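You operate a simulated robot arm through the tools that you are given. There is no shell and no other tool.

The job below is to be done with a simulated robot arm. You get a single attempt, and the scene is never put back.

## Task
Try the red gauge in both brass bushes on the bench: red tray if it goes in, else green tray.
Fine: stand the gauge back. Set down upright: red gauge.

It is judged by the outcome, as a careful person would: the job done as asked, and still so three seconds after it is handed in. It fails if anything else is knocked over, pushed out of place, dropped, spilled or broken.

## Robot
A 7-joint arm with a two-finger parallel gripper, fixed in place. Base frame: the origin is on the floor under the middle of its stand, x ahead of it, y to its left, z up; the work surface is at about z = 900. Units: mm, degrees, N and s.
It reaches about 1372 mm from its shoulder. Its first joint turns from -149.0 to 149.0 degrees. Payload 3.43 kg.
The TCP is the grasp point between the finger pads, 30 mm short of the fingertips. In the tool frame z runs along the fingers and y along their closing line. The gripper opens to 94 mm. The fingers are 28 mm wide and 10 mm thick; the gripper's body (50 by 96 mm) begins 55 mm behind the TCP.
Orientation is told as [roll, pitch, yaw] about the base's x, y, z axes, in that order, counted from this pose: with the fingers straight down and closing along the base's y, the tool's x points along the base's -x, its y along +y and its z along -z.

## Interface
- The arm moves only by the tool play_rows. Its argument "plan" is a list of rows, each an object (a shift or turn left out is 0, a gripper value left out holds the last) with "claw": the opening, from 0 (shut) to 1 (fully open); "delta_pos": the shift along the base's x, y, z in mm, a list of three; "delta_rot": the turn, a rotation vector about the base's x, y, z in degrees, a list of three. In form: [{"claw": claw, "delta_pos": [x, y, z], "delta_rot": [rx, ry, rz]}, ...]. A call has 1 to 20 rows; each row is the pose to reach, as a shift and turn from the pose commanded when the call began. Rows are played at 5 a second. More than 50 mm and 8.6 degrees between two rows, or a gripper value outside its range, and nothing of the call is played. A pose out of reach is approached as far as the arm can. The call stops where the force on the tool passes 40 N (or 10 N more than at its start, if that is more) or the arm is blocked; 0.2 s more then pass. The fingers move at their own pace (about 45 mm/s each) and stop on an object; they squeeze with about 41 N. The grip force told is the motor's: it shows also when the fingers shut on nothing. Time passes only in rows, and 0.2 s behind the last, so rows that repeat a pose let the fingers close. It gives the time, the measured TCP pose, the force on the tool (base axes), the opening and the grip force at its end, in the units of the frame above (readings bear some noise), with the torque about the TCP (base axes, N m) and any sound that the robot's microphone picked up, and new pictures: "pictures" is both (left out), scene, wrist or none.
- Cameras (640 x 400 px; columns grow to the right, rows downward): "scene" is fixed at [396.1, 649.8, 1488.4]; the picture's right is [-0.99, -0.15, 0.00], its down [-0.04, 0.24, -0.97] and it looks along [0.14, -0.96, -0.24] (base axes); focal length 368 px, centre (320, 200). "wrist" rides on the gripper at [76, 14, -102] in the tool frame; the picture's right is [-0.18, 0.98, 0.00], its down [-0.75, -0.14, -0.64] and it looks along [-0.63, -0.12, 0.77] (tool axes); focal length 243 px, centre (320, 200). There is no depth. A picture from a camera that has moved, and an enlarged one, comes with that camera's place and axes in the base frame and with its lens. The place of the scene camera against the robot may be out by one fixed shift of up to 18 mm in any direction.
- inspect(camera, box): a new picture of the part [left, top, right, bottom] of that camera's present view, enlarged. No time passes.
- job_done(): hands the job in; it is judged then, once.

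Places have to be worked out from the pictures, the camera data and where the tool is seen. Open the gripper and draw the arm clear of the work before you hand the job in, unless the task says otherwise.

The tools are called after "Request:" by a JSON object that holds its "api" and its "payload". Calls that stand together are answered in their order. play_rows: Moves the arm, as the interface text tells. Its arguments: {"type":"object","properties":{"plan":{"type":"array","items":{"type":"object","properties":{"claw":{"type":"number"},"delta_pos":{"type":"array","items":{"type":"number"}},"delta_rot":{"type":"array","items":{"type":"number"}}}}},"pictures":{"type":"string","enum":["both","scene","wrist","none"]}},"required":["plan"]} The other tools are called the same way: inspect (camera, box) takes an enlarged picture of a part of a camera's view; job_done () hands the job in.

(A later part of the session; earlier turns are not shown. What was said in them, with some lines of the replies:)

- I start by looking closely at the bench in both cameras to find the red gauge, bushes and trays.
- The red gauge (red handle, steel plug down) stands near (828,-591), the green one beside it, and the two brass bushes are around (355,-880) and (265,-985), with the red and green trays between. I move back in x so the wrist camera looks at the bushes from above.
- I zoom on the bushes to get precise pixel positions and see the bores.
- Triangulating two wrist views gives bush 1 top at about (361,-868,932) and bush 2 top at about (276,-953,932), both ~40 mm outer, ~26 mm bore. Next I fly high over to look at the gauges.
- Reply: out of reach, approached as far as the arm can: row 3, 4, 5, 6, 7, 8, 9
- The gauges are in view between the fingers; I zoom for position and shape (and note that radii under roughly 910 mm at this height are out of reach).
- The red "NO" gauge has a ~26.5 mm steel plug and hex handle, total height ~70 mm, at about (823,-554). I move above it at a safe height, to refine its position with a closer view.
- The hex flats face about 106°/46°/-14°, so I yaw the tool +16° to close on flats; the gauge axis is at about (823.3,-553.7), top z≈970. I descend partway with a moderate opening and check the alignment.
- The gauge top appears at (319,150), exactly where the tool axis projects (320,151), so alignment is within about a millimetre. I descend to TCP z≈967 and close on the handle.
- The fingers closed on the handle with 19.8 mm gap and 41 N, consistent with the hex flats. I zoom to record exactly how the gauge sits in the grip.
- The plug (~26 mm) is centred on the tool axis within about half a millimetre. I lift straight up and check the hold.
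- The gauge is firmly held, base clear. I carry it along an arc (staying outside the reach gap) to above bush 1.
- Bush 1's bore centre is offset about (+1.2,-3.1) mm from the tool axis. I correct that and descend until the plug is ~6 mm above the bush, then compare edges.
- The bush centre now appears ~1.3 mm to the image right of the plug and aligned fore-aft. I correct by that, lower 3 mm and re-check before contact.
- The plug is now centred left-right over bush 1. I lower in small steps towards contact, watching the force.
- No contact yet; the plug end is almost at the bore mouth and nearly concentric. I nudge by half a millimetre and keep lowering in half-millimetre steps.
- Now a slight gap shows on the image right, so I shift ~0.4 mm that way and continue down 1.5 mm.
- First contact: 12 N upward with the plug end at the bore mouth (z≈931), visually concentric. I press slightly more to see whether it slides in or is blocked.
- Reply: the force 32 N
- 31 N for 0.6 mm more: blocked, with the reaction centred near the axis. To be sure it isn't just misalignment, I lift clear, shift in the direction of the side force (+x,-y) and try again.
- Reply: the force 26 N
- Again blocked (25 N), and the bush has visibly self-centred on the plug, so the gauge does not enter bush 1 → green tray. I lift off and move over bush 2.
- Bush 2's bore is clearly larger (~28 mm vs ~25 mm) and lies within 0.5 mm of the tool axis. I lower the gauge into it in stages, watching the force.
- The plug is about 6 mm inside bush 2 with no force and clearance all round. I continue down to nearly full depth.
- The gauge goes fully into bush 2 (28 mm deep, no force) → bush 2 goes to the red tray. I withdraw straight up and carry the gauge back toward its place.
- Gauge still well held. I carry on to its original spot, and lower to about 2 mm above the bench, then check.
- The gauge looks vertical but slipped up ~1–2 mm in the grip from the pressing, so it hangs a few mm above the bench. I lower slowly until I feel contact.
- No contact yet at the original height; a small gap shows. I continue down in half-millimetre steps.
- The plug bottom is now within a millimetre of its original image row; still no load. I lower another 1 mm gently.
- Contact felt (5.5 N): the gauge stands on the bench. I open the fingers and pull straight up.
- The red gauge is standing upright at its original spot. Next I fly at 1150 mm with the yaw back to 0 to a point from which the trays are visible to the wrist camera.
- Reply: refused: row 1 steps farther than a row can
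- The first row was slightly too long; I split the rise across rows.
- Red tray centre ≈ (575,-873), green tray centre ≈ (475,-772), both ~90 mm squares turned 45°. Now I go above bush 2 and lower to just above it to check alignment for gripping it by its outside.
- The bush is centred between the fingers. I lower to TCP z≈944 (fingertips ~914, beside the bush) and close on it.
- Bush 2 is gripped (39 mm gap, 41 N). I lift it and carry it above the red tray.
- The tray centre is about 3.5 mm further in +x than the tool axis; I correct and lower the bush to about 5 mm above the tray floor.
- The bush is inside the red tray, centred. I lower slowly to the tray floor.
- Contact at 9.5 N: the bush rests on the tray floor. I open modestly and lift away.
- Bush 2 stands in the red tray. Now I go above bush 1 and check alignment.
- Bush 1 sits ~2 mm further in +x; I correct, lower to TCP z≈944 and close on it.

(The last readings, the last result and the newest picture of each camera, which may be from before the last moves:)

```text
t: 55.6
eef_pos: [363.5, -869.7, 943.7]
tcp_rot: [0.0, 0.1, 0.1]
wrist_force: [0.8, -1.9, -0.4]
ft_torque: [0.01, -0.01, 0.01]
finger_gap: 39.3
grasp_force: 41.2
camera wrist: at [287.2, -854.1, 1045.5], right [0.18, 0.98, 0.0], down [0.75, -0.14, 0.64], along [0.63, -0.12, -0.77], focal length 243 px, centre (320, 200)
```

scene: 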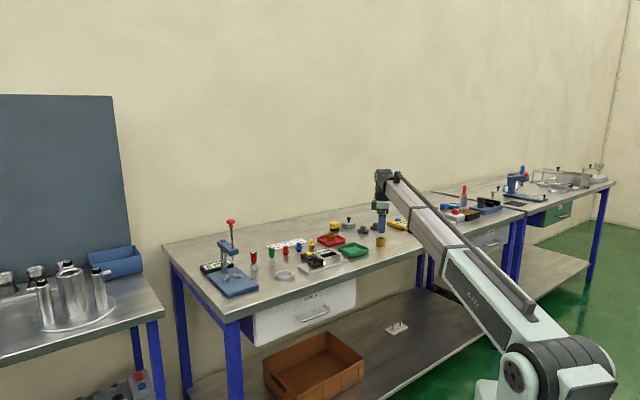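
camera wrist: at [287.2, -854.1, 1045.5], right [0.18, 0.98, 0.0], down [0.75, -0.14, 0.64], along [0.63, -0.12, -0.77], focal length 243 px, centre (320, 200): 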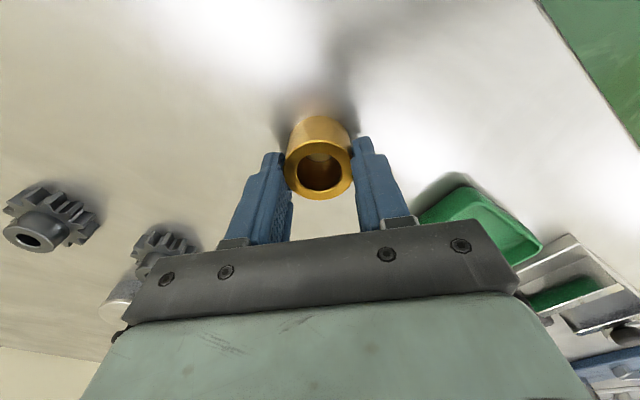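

Bush 1 is gripped. I lift it and carry it to above the green tray.

Request:
{"api": "play_rows", "payload": {"plan": [{"claw": 0.3, "delta_pos": [0, 0, 8]}, {"claw": 0.3, "delta_pos": [0, 0, 40]}, {"claw": 0.3, "delta_pos": [0, 0, 80]}, {"claw": 0.3, "delta_pos": [0, 0, 116]}, {"claw": 0.3, "delta_pos": [28.6, 22.9, 116]}, {"claw": 0.3, "delta_pos": [57.3, 45.8, 116]}, {"claw": 0.3, "delta_pos": [85.9, 68.8, 116]}, {"claw": 0.3, "delta_pos": [114.6, 91.7, 116]}, {"claw": 0.3, "delta_pos": [114.6, 91.7, 116]}, {"claw": 0.3, "delta_pos": [114.6, 91.7, 116]}]}}

Request:
{"api": "inspect", "payload": {"camera": "wrist", "box": [200, 20, 440, 170]}}

Request:
{"api": "inspect", "payload": {"camera": "scene", "box": [306, 205, 402, 265]}}

```text
t: 57.8
eef_pos: [478.3, -779.1, 1060.8]
tcp_rot: [0.0, -0.1, 0.1]
wrist_force: [0.6, 0.0, -2.5]
ft_torque: [0.01, -0.05, 0.0]
finger_gap: 39.2
grasp_force: 40.8
camera wrist: at [402.6, -762.9, 1162.1], right [0.18, 0.98, 0.0], down [0.75, -0.14, 0.64], along [0.63, -0.12, -0.77], focal length 243 px, centre (320, 200)
```

scene: 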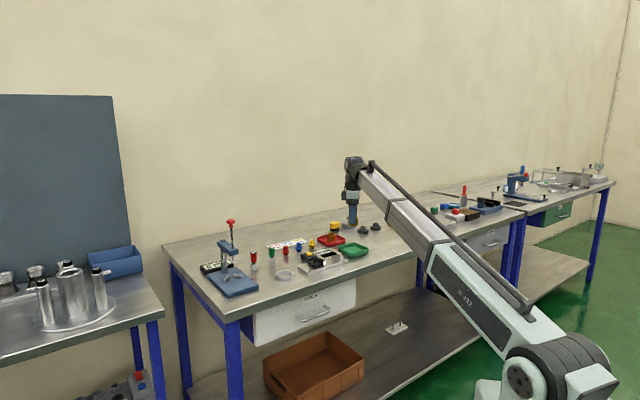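
wrist: 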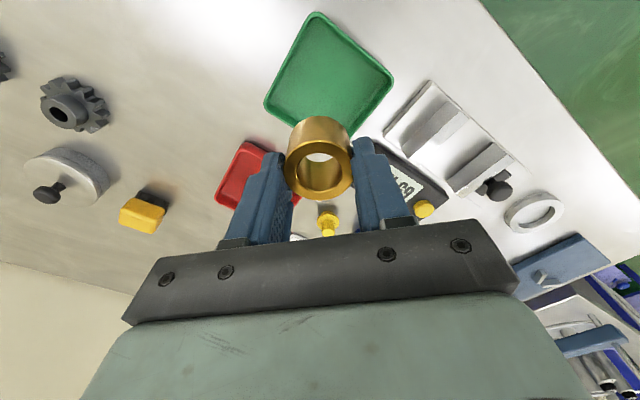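

```text
2.67 times, centred on (320, 95) of wrist
camera zoom: at [402.6, -762.9, 1162.1], right [0.18, 0.98, 0.0], down [0.75, -0.14, 0.64], along [0.63, -0.12, -0.77], focal length 647 px, centre (320, 480)
```

zoom: 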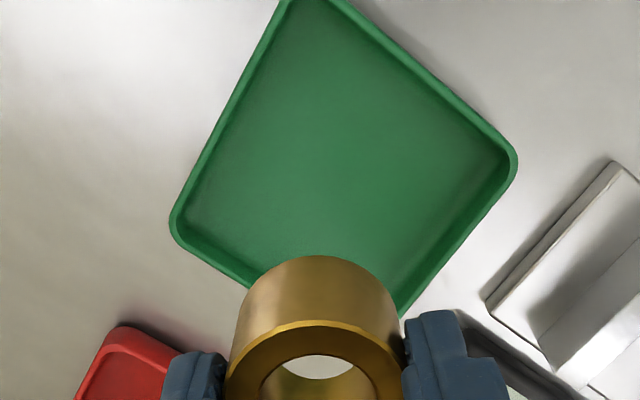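

```text
6.67 times, centred on (354, 235) of scene
camera zoom: at [396.1, 649.8, 1488.4], right [-0.99, -0.15, 0.0], down [-0.04, 0.24, -0.97], along [0.14, -0.96, -0.24], focal length 2454 px, centre (93, -33)
```

zoom: 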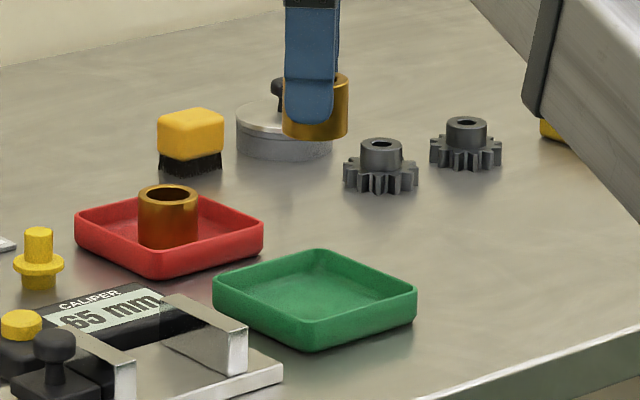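

The tray centre is about (-5.5,+7) from the tool axis; I shift there and lower to just above the tray floor.

Request:
{"api": "play_rows", "payload": {"plan": [{"claw": 0.3, "delta_pos": [-5.5, 7, -10]}, {"claw": 0.3, "delta_pos": [-5.5, 7, -40]}, {"claw": 0.3, "delta_pos": [-5.5, 7, -75]}, {"claw": 0.3, "delta_pos": [-5.5, 7, -98]}, {"claw": 0.3, "delta_pos": [-5.5, 7, -107]}, {"claw": 0.3, "delta_pos": [-5.5, 7, -107]}]}}

Request:
{"api": "inspect", "payload": {"camera": "wrist", "box": [200, 20, 440, 170]}}

Request:
{"api": "inspect", "payload": {"camera": "scene", "box": [322, 220, 386, 260]}}

```text
t: 59.2
eef_pos: [471.7, -771.0, 951.6]
tcp_rot: [0.0, -0.1, 0.0]
wrist_force: [-0.3, -0.5, -2.8]
ft_torque: [-0.02, -0.02, 0.04]
finger_gap: 38.9
grasp_force: 40.5
camera wrist: at [396.3, -755.0, 1053.8], right [0.18, 0.98, 0.0], down [0.75, -0.14, 0.64], along [0.63, -0.12, -0.77], focal length 243 px, centre (320, 200)
```

scene: 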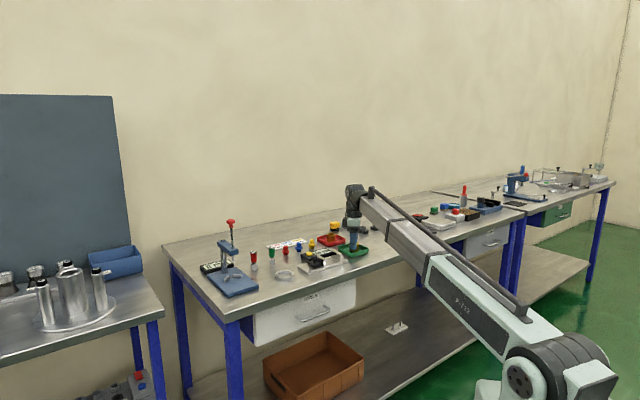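
wrist: 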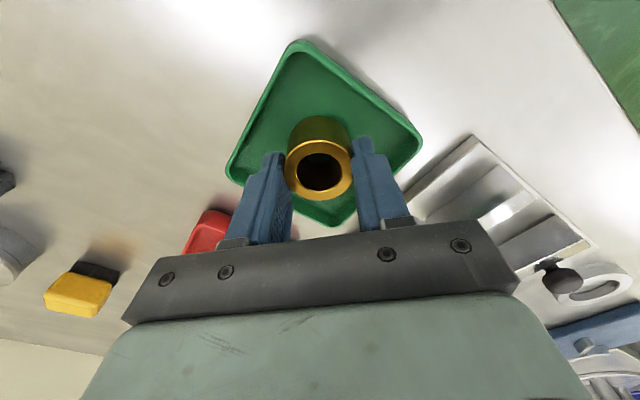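

```text
2.67 times, centred on (320, 95) of wrist
camera zoom: at [396.3, -755.0, 1053.8], right [0.18, 0.98, 0.0], down [0.75, -0.14, 0.64], along [0.63, -0.12, -0.77], focal length 647 px, centre (320, 480)
```

zoom: 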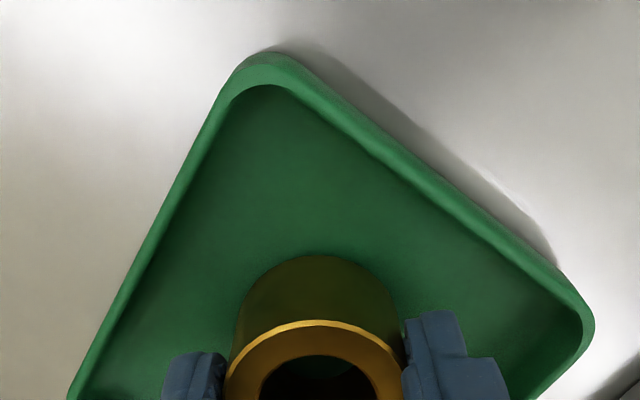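

```text
10.00 times, centred on (354, 240) of scene
camera zoom: at [396.1, 649.8, 1488.4], right [-0.99, -0.15, 0.0], down [-0.04, 0.24, -0.97], along [0.14, -0.96, -0.24], focal length 3682 px, centre (-20, -200)
```

zoom: 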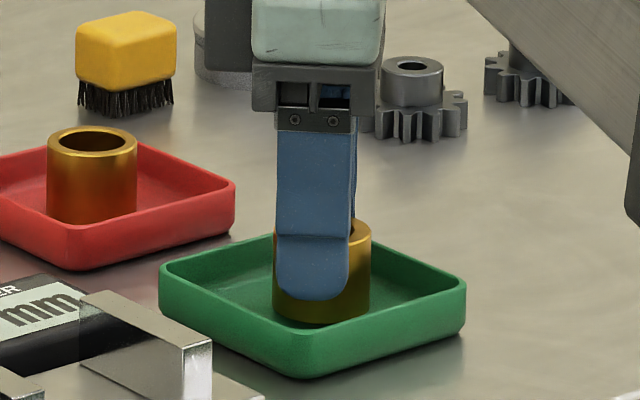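

The bush is well inside the green tray with clear margins around the fingers. I lower slowly onto the tray floor.

Request:
{"api": "play_rows", "payload": {"plan": [{"claw": 0.3, "delta_pos": [0, 0, -1.5]}, {"claw": 0.3, "delta_pos": [0, 0, -3]}, {"claw": 0.3, "delta_pos": [0, 0, -4]}, {"claw": 0.3, "delta_pos": [0, 0, -5]}, {"claw": 0.3, "delta_pos": [0, 0, -5]}], "pictures": "none"}}

```text
t: 60.4
eef_pos: [472.7, -770.8, 948.1]
tcp_rot: [0.0, 0.1, 0.1]
wrist_force: [1.1, 0.1, 6.2]
ft_torque: [0.12, -0.01, 0.0]
finger_gap: 39.3
grasp_force: 40.7
```

Contact (6 N): the bush rests on the green tray's floor. I open modestly and lift clear.

Request:
{"api": "play_rows", "payload": {"plan": [{"claw": 0.45, "delta_pos": [0, 0, 0.2]}, {"claw": 0.56, "delta_pos": [0, 0, 0.2]}, {"claw": 0.56, "delta_pos": [0, 0, 0.2]}, {"claw": 0.56, "delta_pos": [0, 0, 0.2]}, {"claw": 0.56, "delta_pos": [0, 0, 20]}, {"claw": 0.56, "delta_pos": [0, 0, 60]}, {"claw": 0.56, "delta_pos": [0, 0, 108]}, {"claw": 0.56, "delta_pos": [-20, -30, 140]}, {"claw": 0.56, "delta_pos": [-40, -60, 170]}, {"claw": 0.56, "delta_pos": [-60, -90, 200]}, {"claw": 0.8, "delta_pos": [-76, -128, 220]}, {"claw": 1, "delta_pos": [-76, -128, 240]}, {"claw": 1, "delta_pos": [-76, -128, 260]}, {"claw": 1, "delta_pos": [-76, -128, 260]}]}}

Request:
{"api": "inspect", "payload": {"camera": "scene", "box": [190, 200, 350, 300]}}

Request:
{"api": "inspect", "payload": {"camera": "scene", "box": [300, 190, 460, 290]}}

```text
t: 63.4
eef_pos: [395.9, -898.4, 1208.3]
tcp_rot: [0.0, 0.0, -0.1]
wrist_force: [-0.4, -0.2, 0.2]
ft_torque: [0.0, 0.01, -0.02]
finger_gap: 93.8
grasp_force: 0.1
camera wrist: at [320.3, -883.6, 1310.3], right [0.18, 0.98, 0.0], down [0.75, -0.14, 0.64], along [0.63, -0.12, -0.77], focal length 243 px, centre (320, 200)
```

scene: 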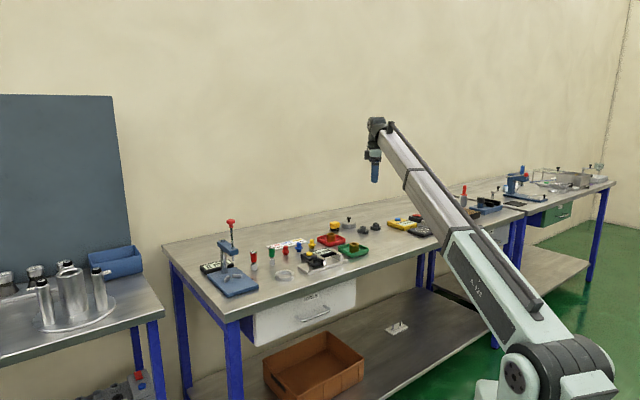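
wrist: 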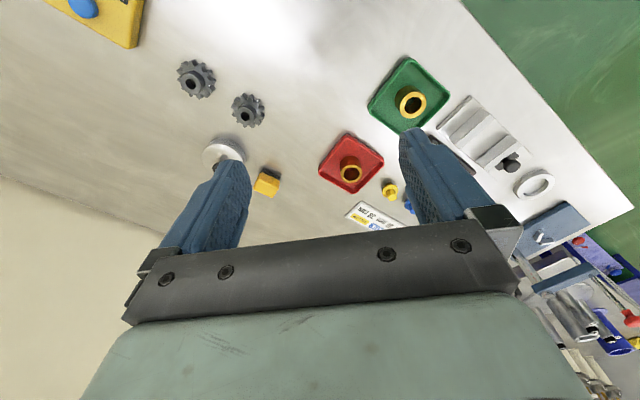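

```text
4.00 times, centred on (270, 250) of scene
camera zoom: at [396.1, 649.8, 1488.4], right [-0.99, -0.15, 0.0], down [-0.04, 0.24, -0.97], along [0.14, -0.96, -0.24], focal length 1473 px, centre (520, 0)
```

zoom: 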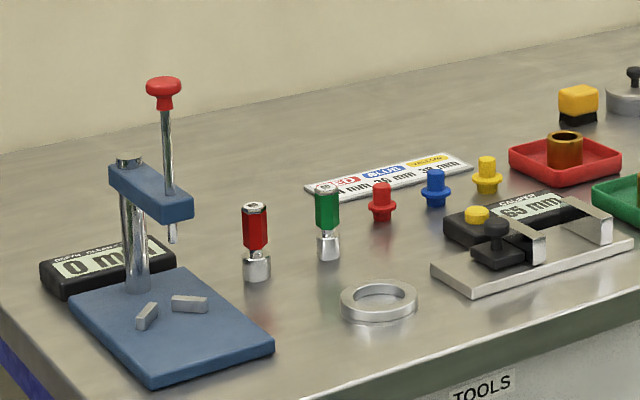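

```text
4.00 times, centred on (380, 240) of scene
camera zoom: at [396.1, 649.8, 1488.4], right [-0.99, -0.15, 0.0], down [-0.04, 0.24, -0.97], along [0.14, -0.96, -0.24], focal length 1473 px, centre (80, 40)
```

zoom: 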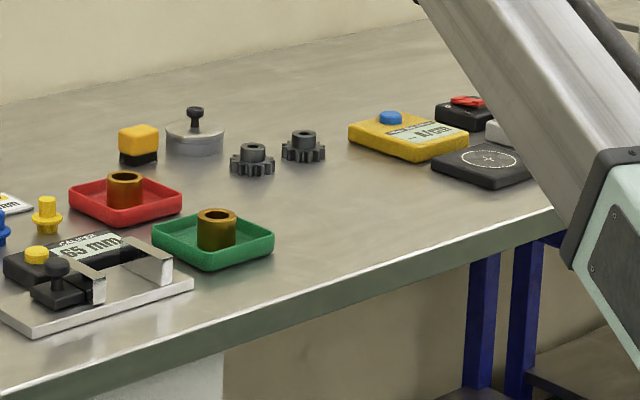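

Both bushes are upright in their trays: bush 2, which took the gauge, in red, and bush 1, which blocked it, in green. The red gauge stands upright in its original place, nothing else has moved, and the arm is clear with the gripper open, so I hand the job in.

Request:
{"api": "job_done", "payload": {}}

```text
The job is handed in.
```

I tried the red gauge in both brass bushes. It went into one and not the other, so there is one bush in each tray. The red gauge is standing upright back in its original spot.

| Bush | Result with the red gauge | Where it is now |
|---|---|---|
| Bush that started nearer the trays | Did not go in. It stopped at the bore mouth on two tries (31 N and 25 N), even with the bush centred on the plug. | Green tray |
| Bush that started farther from the trays | Went in about 25 mm with no resistance. | Red tray |

In the last pictures both bushes stand upright in their trays and nothing else on the bench looks disturbed. I opened the gripper and drew the arm clear before handing the job in.
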